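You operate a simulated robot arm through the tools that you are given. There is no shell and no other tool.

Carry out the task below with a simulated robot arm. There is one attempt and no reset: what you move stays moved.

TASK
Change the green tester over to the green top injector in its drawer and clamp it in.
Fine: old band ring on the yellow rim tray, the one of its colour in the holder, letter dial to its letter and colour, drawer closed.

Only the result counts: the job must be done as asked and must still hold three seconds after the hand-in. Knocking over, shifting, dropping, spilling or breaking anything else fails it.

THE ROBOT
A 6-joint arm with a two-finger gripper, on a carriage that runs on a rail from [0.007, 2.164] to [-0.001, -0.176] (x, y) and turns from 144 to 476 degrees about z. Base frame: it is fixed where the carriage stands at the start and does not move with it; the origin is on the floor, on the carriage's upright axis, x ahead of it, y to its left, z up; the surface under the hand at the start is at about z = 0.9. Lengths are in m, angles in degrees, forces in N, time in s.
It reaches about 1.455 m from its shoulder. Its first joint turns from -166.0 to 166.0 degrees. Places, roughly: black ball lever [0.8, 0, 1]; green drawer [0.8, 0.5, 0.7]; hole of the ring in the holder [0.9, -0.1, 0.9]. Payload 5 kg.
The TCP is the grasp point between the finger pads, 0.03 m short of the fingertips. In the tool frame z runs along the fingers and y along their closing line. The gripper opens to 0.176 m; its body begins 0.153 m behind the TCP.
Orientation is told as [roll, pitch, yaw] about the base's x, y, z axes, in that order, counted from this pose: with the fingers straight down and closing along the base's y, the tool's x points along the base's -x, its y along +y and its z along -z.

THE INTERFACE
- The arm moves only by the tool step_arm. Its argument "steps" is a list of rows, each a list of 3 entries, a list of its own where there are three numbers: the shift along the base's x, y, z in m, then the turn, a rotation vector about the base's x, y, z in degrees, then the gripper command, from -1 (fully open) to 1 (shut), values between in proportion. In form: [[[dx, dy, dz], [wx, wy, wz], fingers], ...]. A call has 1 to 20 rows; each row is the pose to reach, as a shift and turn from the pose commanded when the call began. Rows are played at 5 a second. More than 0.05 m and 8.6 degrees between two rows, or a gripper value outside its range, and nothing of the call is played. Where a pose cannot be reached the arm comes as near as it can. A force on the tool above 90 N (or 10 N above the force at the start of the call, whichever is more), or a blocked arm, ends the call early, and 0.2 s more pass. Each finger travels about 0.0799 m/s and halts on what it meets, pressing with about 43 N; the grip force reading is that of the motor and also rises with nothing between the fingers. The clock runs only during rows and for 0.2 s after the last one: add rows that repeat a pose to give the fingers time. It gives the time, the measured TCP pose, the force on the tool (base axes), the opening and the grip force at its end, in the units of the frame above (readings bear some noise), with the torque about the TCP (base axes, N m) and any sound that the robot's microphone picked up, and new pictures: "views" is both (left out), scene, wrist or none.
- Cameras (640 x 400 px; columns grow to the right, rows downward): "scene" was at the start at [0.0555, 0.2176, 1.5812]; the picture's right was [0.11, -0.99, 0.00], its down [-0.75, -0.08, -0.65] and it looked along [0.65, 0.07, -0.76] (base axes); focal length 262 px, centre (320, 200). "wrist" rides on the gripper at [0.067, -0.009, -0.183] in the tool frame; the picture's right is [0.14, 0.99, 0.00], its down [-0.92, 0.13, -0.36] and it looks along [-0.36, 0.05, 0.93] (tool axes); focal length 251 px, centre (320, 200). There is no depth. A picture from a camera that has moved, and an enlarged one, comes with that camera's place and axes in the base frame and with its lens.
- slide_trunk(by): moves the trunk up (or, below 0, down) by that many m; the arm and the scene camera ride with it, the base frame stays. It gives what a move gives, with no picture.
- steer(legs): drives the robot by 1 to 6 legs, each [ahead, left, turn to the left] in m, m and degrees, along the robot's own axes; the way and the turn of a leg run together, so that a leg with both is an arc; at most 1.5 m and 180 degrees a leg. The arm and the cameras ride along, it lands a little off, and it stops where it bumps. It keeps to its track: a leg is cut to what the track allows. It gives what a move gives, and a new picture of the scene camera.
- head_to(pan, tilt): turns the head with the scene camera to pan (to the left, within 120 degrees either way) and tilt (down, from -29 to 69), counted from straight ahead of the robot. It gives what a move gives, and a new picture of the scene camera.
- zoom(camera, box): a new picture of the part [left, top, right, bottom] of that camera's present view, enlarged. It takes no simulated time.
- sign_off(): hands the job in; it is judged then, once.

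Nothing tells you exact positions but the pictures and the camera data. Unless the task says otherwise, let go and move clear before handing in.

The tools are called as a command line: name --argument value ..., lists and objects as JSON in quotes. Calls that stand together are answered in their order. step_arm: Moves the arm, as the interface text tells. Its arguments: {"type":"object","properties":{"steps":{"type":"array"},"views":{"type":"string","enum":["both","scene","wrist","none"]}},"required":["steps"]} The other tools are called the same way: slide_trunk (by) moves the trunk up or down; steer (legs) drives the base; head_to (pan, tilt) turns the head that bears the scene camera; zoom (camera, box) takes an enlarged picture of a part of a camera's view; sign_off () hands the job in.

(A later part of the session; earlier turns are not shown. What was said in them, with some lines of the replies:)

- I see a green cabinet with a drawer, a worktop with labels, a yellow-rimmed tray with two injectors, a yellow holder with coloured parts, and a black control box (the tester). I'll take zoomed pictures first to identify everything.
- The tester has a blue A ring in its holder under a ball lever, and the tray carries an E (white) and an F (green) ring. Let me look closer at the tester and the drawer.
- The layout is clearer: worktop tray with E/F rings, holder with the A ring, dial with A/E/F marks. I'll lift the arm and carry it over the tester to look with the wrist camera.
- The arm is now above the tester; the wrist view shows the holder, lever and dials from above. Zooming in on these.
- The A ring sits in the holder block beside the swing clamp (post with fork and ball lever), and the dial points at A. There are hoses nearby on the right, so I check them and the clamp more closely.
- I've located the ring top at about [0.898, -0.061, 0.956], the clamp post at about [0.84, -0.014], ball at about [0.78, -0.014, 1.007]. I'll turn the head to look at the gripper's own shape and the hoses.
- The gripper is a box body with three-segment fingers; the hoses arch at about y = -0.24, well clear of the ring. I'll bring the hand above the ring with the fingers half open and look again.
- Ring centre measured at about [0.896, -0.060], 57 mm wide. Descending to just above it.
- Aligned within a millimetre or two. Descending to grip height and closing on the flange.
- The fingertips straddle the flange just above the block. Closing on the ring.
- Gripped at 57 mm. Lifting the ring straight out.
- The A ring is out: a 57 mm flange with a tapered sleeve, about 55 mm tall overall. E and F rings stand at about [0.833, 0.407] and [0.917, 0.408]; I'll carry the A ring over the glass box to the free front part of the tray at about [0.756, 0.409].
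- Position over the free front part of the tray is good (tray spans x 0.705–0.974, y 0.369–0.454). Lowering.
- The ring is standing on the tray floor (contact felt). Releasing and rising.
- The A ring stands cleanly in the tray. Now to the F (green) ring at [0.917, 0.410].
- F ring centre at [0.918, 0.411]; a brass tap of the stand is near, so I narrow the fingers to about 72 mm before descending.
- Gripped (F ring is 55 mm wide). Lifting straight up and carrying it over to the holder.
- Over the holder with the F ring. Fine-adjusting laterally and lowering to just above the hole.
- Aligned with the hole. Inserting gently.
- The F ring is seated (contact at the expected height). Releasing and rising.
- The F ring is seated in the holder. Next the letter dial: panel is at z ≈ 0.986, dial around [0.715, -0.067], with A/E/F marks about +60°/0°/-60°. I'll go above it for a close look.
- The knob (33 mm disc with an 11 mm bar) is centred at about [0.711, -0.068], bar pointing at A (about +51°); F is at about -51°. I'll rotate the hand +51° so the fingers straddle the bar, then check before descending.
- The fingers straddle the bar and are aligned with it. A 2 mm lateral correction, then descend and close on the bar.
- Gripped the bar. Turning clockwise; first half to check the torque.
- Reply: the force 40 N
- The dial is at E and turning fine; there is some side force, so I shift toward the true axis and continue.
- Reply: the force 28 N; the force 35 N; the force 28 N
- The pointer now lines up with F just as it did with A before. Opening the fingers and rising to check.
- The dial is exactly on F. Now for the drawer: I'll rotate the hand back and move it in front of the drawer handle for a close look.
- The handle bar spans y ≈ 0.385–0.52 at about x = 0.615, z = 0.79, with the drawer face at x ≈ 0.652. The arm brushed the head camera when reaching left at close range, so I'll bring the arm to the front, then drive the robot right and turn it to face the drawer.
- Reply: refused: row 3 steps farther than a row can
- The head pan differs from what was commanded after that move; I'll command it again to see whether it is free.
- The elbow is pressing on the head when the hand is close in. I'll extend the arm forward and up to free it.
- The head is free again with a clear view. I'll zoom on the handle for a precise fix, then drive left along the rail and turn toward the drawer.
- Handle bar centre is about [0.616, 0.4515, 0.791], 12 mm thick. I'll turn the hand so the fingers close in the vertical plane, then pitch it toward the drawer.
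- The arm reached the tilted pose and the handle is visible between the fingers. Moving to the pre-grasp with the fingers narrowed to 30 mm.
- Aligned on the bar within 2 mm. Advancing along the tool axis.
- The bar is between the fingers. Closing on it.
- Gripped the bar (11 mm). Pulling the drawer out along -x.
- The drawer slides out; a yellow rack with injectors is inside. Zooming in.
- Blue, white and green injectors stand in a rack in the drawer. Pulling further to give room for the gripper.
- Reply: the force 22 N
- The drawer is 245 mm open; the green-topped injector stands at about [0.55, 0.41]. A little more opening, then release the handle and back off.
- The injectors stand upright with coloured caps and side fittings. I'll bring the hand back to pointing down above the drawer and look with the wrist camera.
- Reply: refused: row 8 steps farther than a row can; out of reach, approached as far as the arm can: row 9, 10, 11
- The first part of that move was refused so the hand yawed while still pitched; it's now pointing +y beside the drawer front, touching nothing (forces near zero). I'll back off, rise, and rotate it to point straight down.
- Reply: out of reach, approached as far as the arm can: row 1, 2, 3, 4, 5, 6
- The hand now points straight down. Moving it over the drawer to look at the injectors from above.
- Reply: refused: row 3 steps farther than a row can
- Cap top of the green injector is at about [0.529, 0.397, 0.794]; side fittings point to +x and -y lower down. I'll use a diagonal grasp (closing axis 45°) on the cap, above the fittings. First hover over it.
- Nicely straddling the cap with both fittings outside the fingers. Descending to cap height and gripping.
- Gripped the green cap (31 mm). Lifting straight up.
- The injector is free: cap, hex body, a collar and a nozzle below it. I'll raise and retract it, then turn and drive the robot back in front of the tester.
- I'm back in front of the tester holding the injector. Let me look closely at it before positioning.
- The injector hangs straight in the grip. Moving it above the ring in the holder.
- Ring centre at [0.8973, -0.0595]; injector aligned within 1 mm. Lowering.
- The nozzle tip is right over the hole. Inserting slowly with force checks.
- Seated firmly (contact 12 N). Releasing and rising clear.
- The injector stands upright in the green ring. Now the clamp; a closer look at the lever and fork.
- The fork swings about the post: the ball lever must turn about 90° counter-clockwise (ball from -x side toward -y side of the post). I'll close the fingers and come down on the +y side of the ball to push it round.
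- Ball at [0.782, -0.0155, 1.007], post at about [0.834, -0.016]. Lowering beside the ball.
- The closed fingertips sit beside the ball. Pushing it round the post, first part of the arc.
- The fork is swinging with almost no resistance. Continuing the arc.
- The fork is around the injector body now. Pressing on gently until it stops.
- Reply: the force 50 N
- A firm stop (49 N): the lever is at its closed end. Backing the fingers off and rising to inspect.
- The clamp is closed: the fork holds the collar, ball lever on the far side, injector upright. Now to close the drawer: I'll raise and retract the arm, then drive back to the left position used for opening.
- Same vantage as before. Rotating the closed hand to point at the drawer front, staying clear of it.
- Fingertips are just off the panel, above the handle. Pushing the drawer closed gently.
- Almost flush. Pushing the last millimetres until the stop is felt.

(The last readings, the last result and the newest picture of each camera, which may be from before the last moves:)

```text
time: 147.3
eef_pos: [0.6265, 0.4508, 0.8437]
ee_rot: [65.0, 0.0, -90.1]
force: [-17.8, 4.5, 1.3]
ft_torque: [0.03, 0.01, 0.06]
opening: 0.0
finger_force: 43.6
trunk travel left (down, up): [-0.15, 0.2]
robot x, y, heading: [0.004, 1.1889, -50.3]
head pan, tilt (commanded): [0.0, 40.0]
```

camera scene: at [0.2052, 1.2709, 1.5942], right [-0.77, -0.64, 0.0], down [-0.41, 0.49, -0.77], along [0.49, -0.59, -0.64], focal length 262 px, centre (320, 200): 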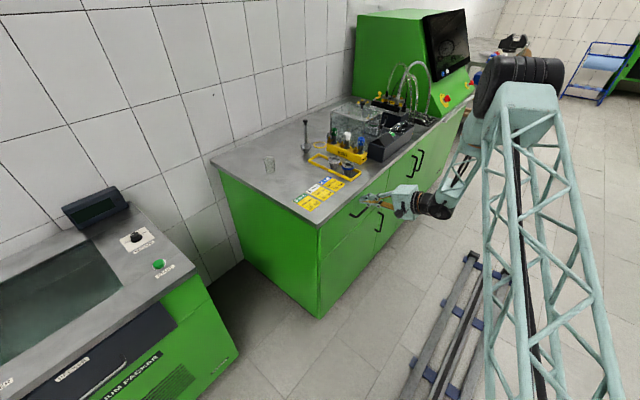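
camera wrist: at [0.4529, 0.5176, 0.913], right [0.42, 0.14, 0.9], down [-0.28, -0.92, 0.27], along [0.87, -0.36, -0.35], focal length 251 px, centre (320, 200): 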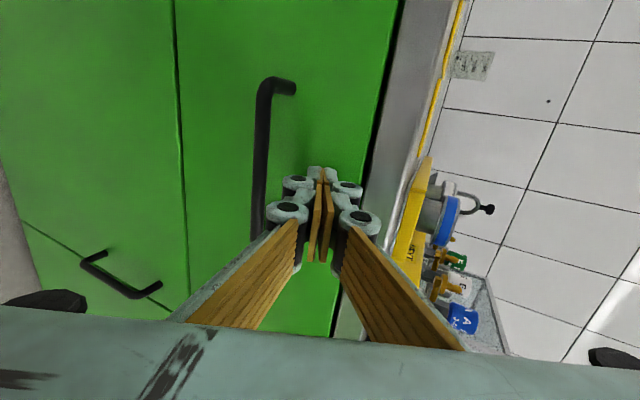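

step_arm --steps '[[[0.001, 0, 0], [0, 0, 0], 1.0], [[0.002, 0, 0], [0, 0, 0], 1.0], [[0.002, 0, 0], [0, 0, 0], 1.0]]'

zoom --camera "scene" --box '[300, 170, 460, 280]'

```text
time: 148.1
eef_pos: [0.6287, 0.4497, 0.8431]
ee_rot: [65.1, 0.0, -90.2]
force: [-48.5, 6.7, -0.9]
ft_torque: [0.01, 0.22, 0.18]
opening: 0.0003
finger_force: 42.2
trunk travel left (down, up): [-0.15, 0.2]
robot x, y, heading: [0.0059, 1.1883, -50.6]
head pan, tilt (commanded): [0.0, 40.0]
camera scene: at [0.2032, 1.2708, 1.5944], right [-0.77, -0.64, 0.0], down [-0.41, 0.49, -0.77], along [0.49, -0.59, -0.64], focal length 262 px, centre (320, 200)
camera wrist: at [0.4573, 0.5174, 0.9132], right [0.42, 0.14, 0.9], down [-0.28, -0.92, 0.27], along [0.87, -0.36, -0.35], focal length 251 px, centre (320, 200)
```

scene: 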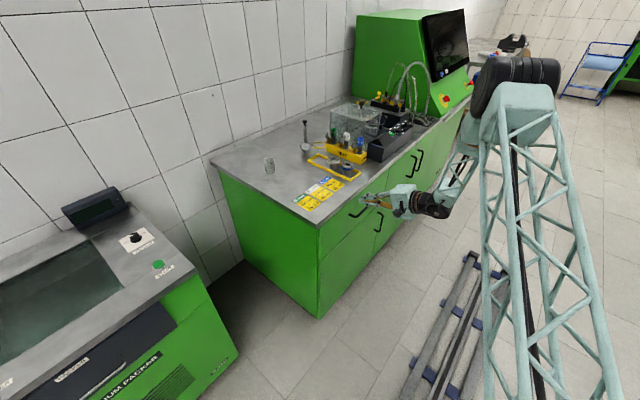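
wrist: 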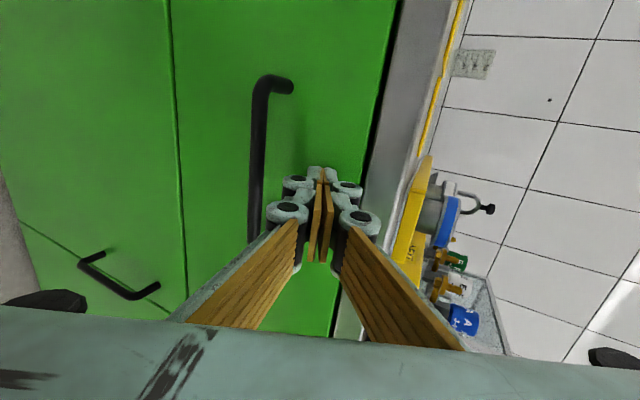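

```text
3.64 times, centred on (380, 225) of scene
camera zoom: at [0.2032, 1.2708, 1.5944], right [-0.77, -0.64, 0.0], down [-0.41, 0.49, -0.77], along [0.49, -0.59, -0.64], focal length 952 px, centre (102, 109)
```

zoom: 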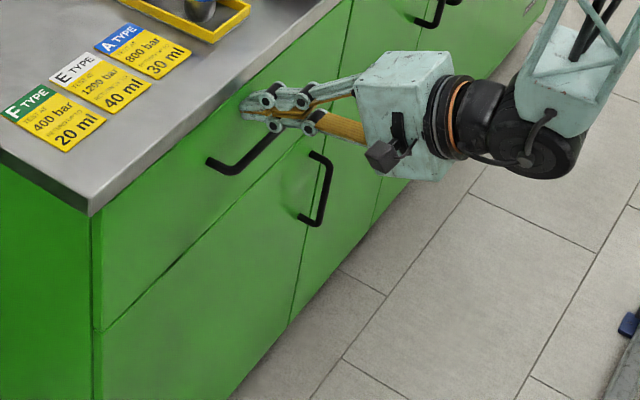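

The drawer is against its stop and flush. Backing off and rising.

step_arm --steps '[[[-0.003, 0, 0], [0, 0, 0], 1.0], [[-0.02, 0, 0.005], [0, 0, 0], 1.0], [[-0.06, 0, 0.02], [0, 0, 0], 1.0], [[-0.1, 0, 0.04], [0, 0, 0], 1.0], [[-0.14, 0, 0.06], [0, 0, 0], 1.0], [[-0.18, 0, 0.08], [0, 0, 0], 1.0], [[-0.22, 0, 0.1], [0, 0, 0], 1.0]]' --views "none"

zoom --camera "scene" --box '[290, 160, 450, 280]'

zoom --camera "scene" --box '[280, 90, 440, 220]'

```text
time: 149.7
eef_pos: [0.4125, 0.4501, 0.9427]
ee_rot: [65.0, 0.1, -89.9]
force: [1.0, 0.0, -0.5]
ft_torque: [0.03, -0.03, 0.02]
opening: 0.0
finger_force: 43.1
trunk travel left (down, up): [-0.15, 0.2]
robot x, y, heading: [0.0054, 1.1883, -50.4]
head pan, tilt (commanded): [0.0, 40.0]
```

```text
3.33 times, centred on (370, 220) of scene
camera zoom: at [0.2063, 1.2706, 1.5941], right [-0.77, -0.64, 0.0], down [-0.41, 0.49, -0.77], along [0.49, -0.59, -0.64], focal length 873 px, centre (153, 133)
```

zoom: 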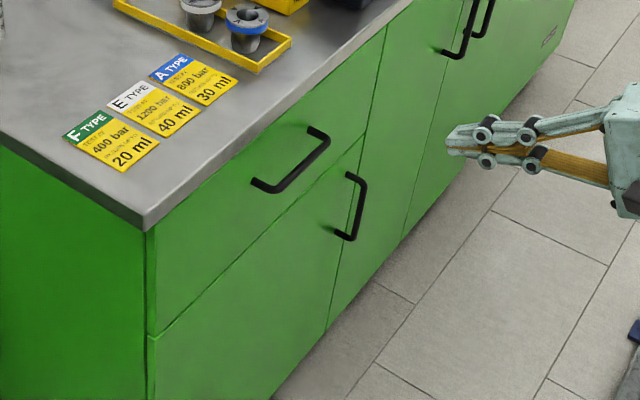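

```text
3.08 times, centred on (360, 155) of scene
camera zoom: at [0.2063, 1.2706, 1.5941], right [-0.77, -0.64, 0.0], down [-0.41, 0.49, -0.77], along [0.49, -0.59, -0.64], focal length 806 px, centre (197, 338)
```

zoom: 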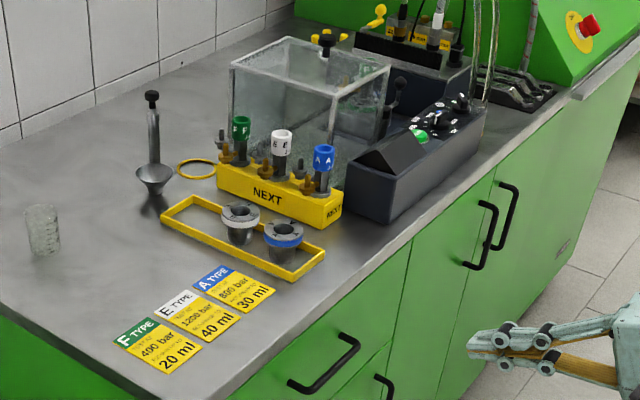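

The drawer is closed flush. I'll bring the hand upright, then go back in front of the tester for a final check.

step_arm --steps '[[[-0.01, 0.005, 0.04], [0, 7.3, 0], 1.0], [[-0.02, 0.015, 0.08], [0, 14.5, 0], 1.0], [[-0.03, 0.025, 0.12], [0, 21.7, 0], 1.0], [[-0.04, 0.035, 0.16], [0, 28.9, 0], 1.0], [[-0.05, 0.05, 0.2], [0, 36.1, 0], 1.0], [[-0.055, 0.07, 0.24], [0, 43.3, 0], 1.0], [[-0.06, 0.09, 0.28], [0, 50.5, 0], 1.0], [[-0.06, 0.11, 0.32], [0, 57.7, 0], 1.0], [[-0.06, 0.13, 0.36], [0, 65, 0], 1.0], [[-0.06, 0.16, 0.4], [0, 65, 0], 1.0]]' --views "scene"

```text
time: 151.9
eef_pos: [0.3504, 0.6103, 1.3431]
ee_rot: [-0.1, 0.0, -90.0]
force: [1.8, -0.4, -1.3]
ft_torque: [0.18, 0.32, 0.01]
opening: 0.0002
finger_force: 43.0
trunk travel left (down, up): [-0.15, 0.2]
robot x, y, heading: [0.0048, 1.1859, -50.2]
head pan, tilt (commanded): [0.0, 40.0]
camera scene: at [0.2065, 1.2706, 1.5942], right [-0.77, -0.64, 0.0], down [-0.41, 0.49, -0.77], along [0.49, -0.59, -0.64], focal length 262 px, centre (320, 200)
```

scene: 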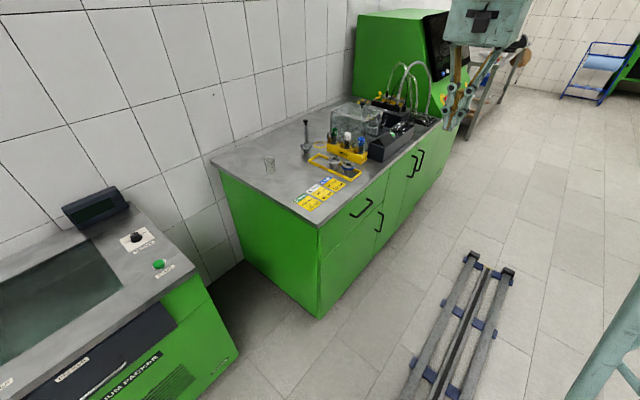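

step_arm --steps '[[[0, 0, 0.02], [0, 0, 8], 1.0], [[0, 0, 0.04], [0, 0, 16], 1.0], [[0, 0, 0.04], [0, 0, 24], 1.0], [[0, 0, 0.04], [0, 0, 32], 1.0], [[0, 0, 0.04], [0, 0, 40], 1.0]]' --views "none"

steer --legs '[[0, 0, 50.4], [0, -1.19, 0]]'

head_to --pan -8 --tilt 40

zoom --camera "scene" --box '[280, 140, 440, 250]'

zoom --camera "scene" --box '[150, 140, 310, 300]'

```text
time: 153.1
eef_pos: [0.3493, 0.6104, 1.3827]
ee_rot: [0.1, -0.1, -50.0]
force: [0.2, 0.0, 0.1]
ft_torque: [-0.03, -0.02, 0.0]
opening: 0.0001
finger_force: 43.2
trunk travel left (down, up): [-0.15, 0.2]
robot x, y, heading: [0.0077, 1.188, -50.4]
head pan, tilt (commanded): [0.0, 40.0]
```

```text
time: 161.7
eef_pos: [0.6658, -0.0984, 1.3832]
ee_rot: [0.0, 0.0, 0.7]
force: [0.1, -0.6, 0.9]
ft_torque: [-0.01, -0.01, -0.03]
opening: 0.0
finger_force: 42.9
trunk travel left (down, up): [-0.15, 0.2]
robot x, y, heading: [0.002, -0.0004, 0.6]
head pan, tilt (commanded): [0.0, 40.0]
camera scene: at [0.0613, 0.2078, 1.5942], right [0.01, -1.0, 0.0], down [-0.64, -0.01, -0.77], along [0.77, 0.01, -0.64], focal length 262 px, centre (320, 200)
```

scene: 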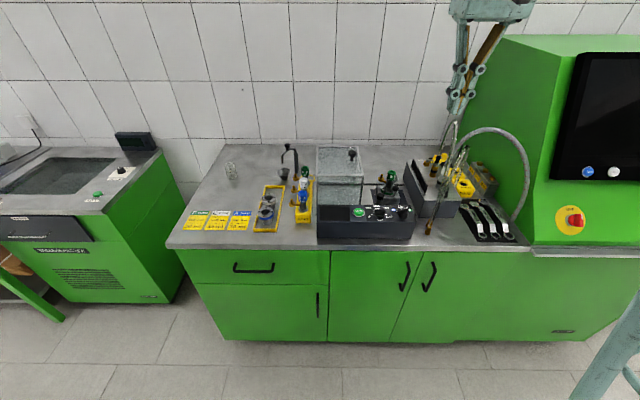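

```text
time: 162.4
eef_pos: [0.6656, -0.0983, 1.384]
ee_rot: [0.0, 0.0, 0.6]
force: [-0.2, -0.5, 0.3]
ft_torque: [0.04, -0.02, 0.0]
opening: 0.0
finger_force: 42.8
trunk travel left (down, up): [-0.15, 0.2]
robot x, y, heading: [-0.0027, -0.0029, 0.4]
head pan, tilt (commanded): [-8.0, 40.0]
camera scene: at [0.0606, 0.196, 1.5942], right [-0.13, -0.99, 0.0], down [-0.64, 0.08, -0.77], along [0.76, -0.1, -0.64], focal length 262 px, centre (320, 200)
```

scene: 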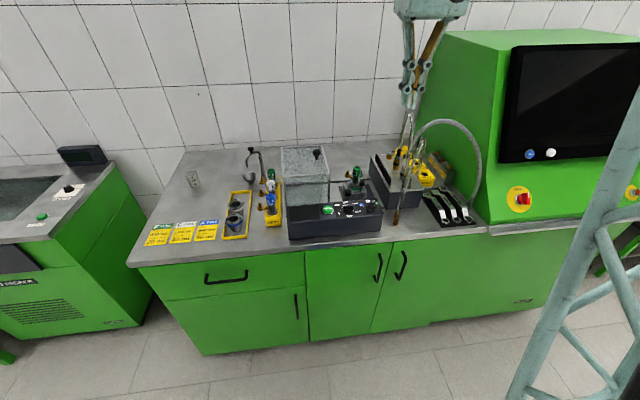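

```text
3.64 times, centred on (360, 195) of scene
camera zoom: at [0.0606, 0.196, 1.5942], right [-0.13, -0.99, 0.0], down [-0.64, 0.08, -0.77], along [0.76, -0.1, -0.64], focal length 952 px, centre (174, 218)
```

zoom: 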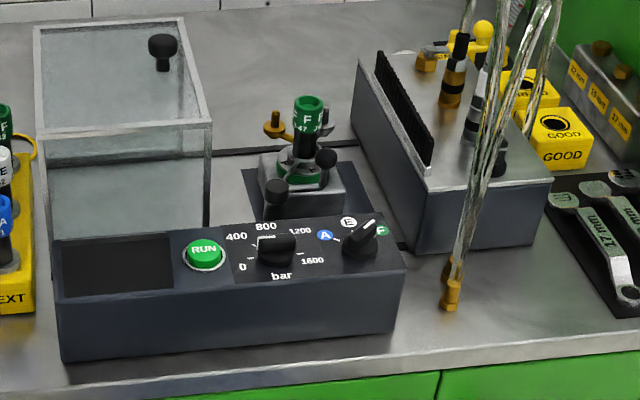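

```text
2.50 times, centred on (230, 220) of scene
camera zoom: at [0.0606, 0.196, 1.5942], right [-0.13, -0.99, 0.0], down [-0.64, 0.08, -0.77], along [0.76, -0.1, -0.64], focal length 655 px, centre (545, 150)
```

zoom: 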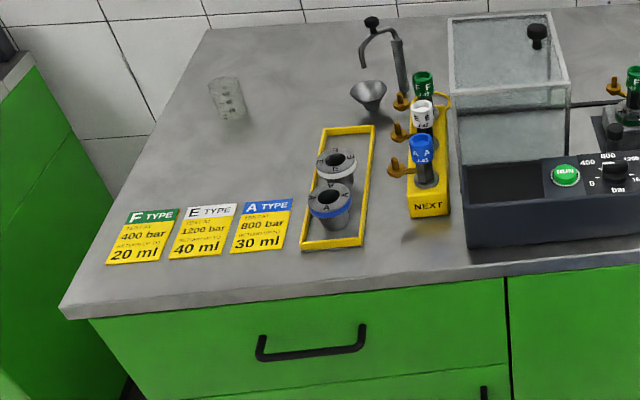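

zoom --camera "scene" --box '[330, 155, 390, 215]'

zoom --camera "scene" --box '[130, 230, 320, 360]'

```text
6.67 times, centred on (360, 185) of scene
camera zoom: at [0.0606, 0.196, 1.5942], right [-0.13, -0.99, 0.0], down [-0.64, 0.08, -0.77], along [0.76, -0.1, -0.64], focal length 1746 px, centre (53, 300)
```

zoom: 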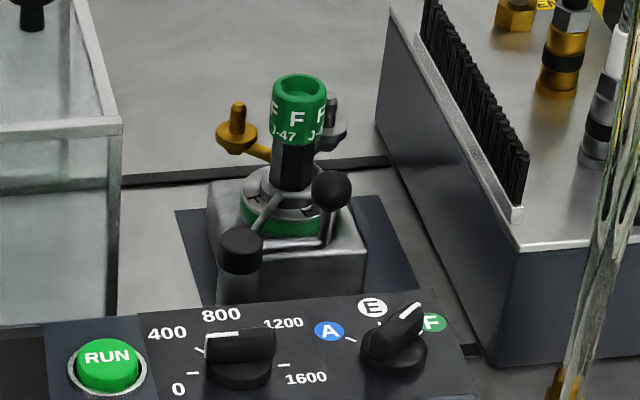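

```text
3.08 times, centred on (225, 295) of scene
camera zoom: at [0.0606, 0.196, 1.5942], right [-0.13, -0.99, 0.0], down [-0.64, 0.08, -0.77], along [0.76, -0.1, -0.64], focal length 806 px, centre (612, -92)
```

zoom: 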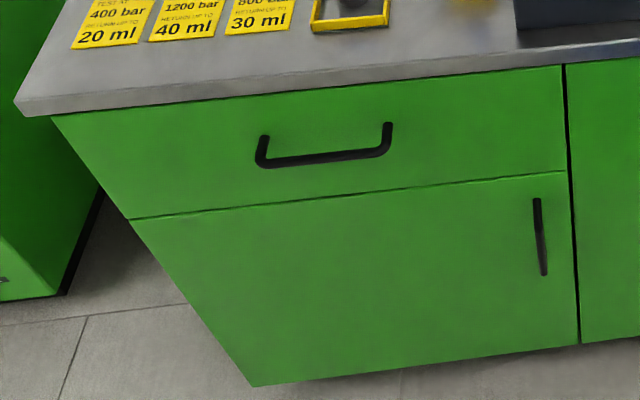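

Everything checks out in the pictures: the A ring is on the yellow-rim tray and the F ring is in the holder. The green-topped injector is seated with the clamp closed, the dial is on green F, the drawer is shut and the arm is clear. Handing in.

sign_off

```text
The job is handed in.
```

The green tester is changed over to the green-top injector from its drawer, and I handed the job in. I have no verdict back yet, only what the last pictures showed:

- **Old ring:** the blue A band ring is standing on the yellow rim tray next to the white E ring.
- **New ring:** the green F band ring is seated in the holder.
- **Injector:** the green-top injector (marked F, J-47) stands upright in the ring, with the clamp fork around it and the ball lever pushed to its stop.
- **Letter dial:** turned from A to the green F mark.
- **Drawer:** closed flush against its stop.

I left the bar dial alone. Nothing else on the bench looks moved or knocked over.

Early on, with the arm pulled in close, its elbow pushed against the camera head twice. The head came free when I extended the arm, and it worked normally afterwards.
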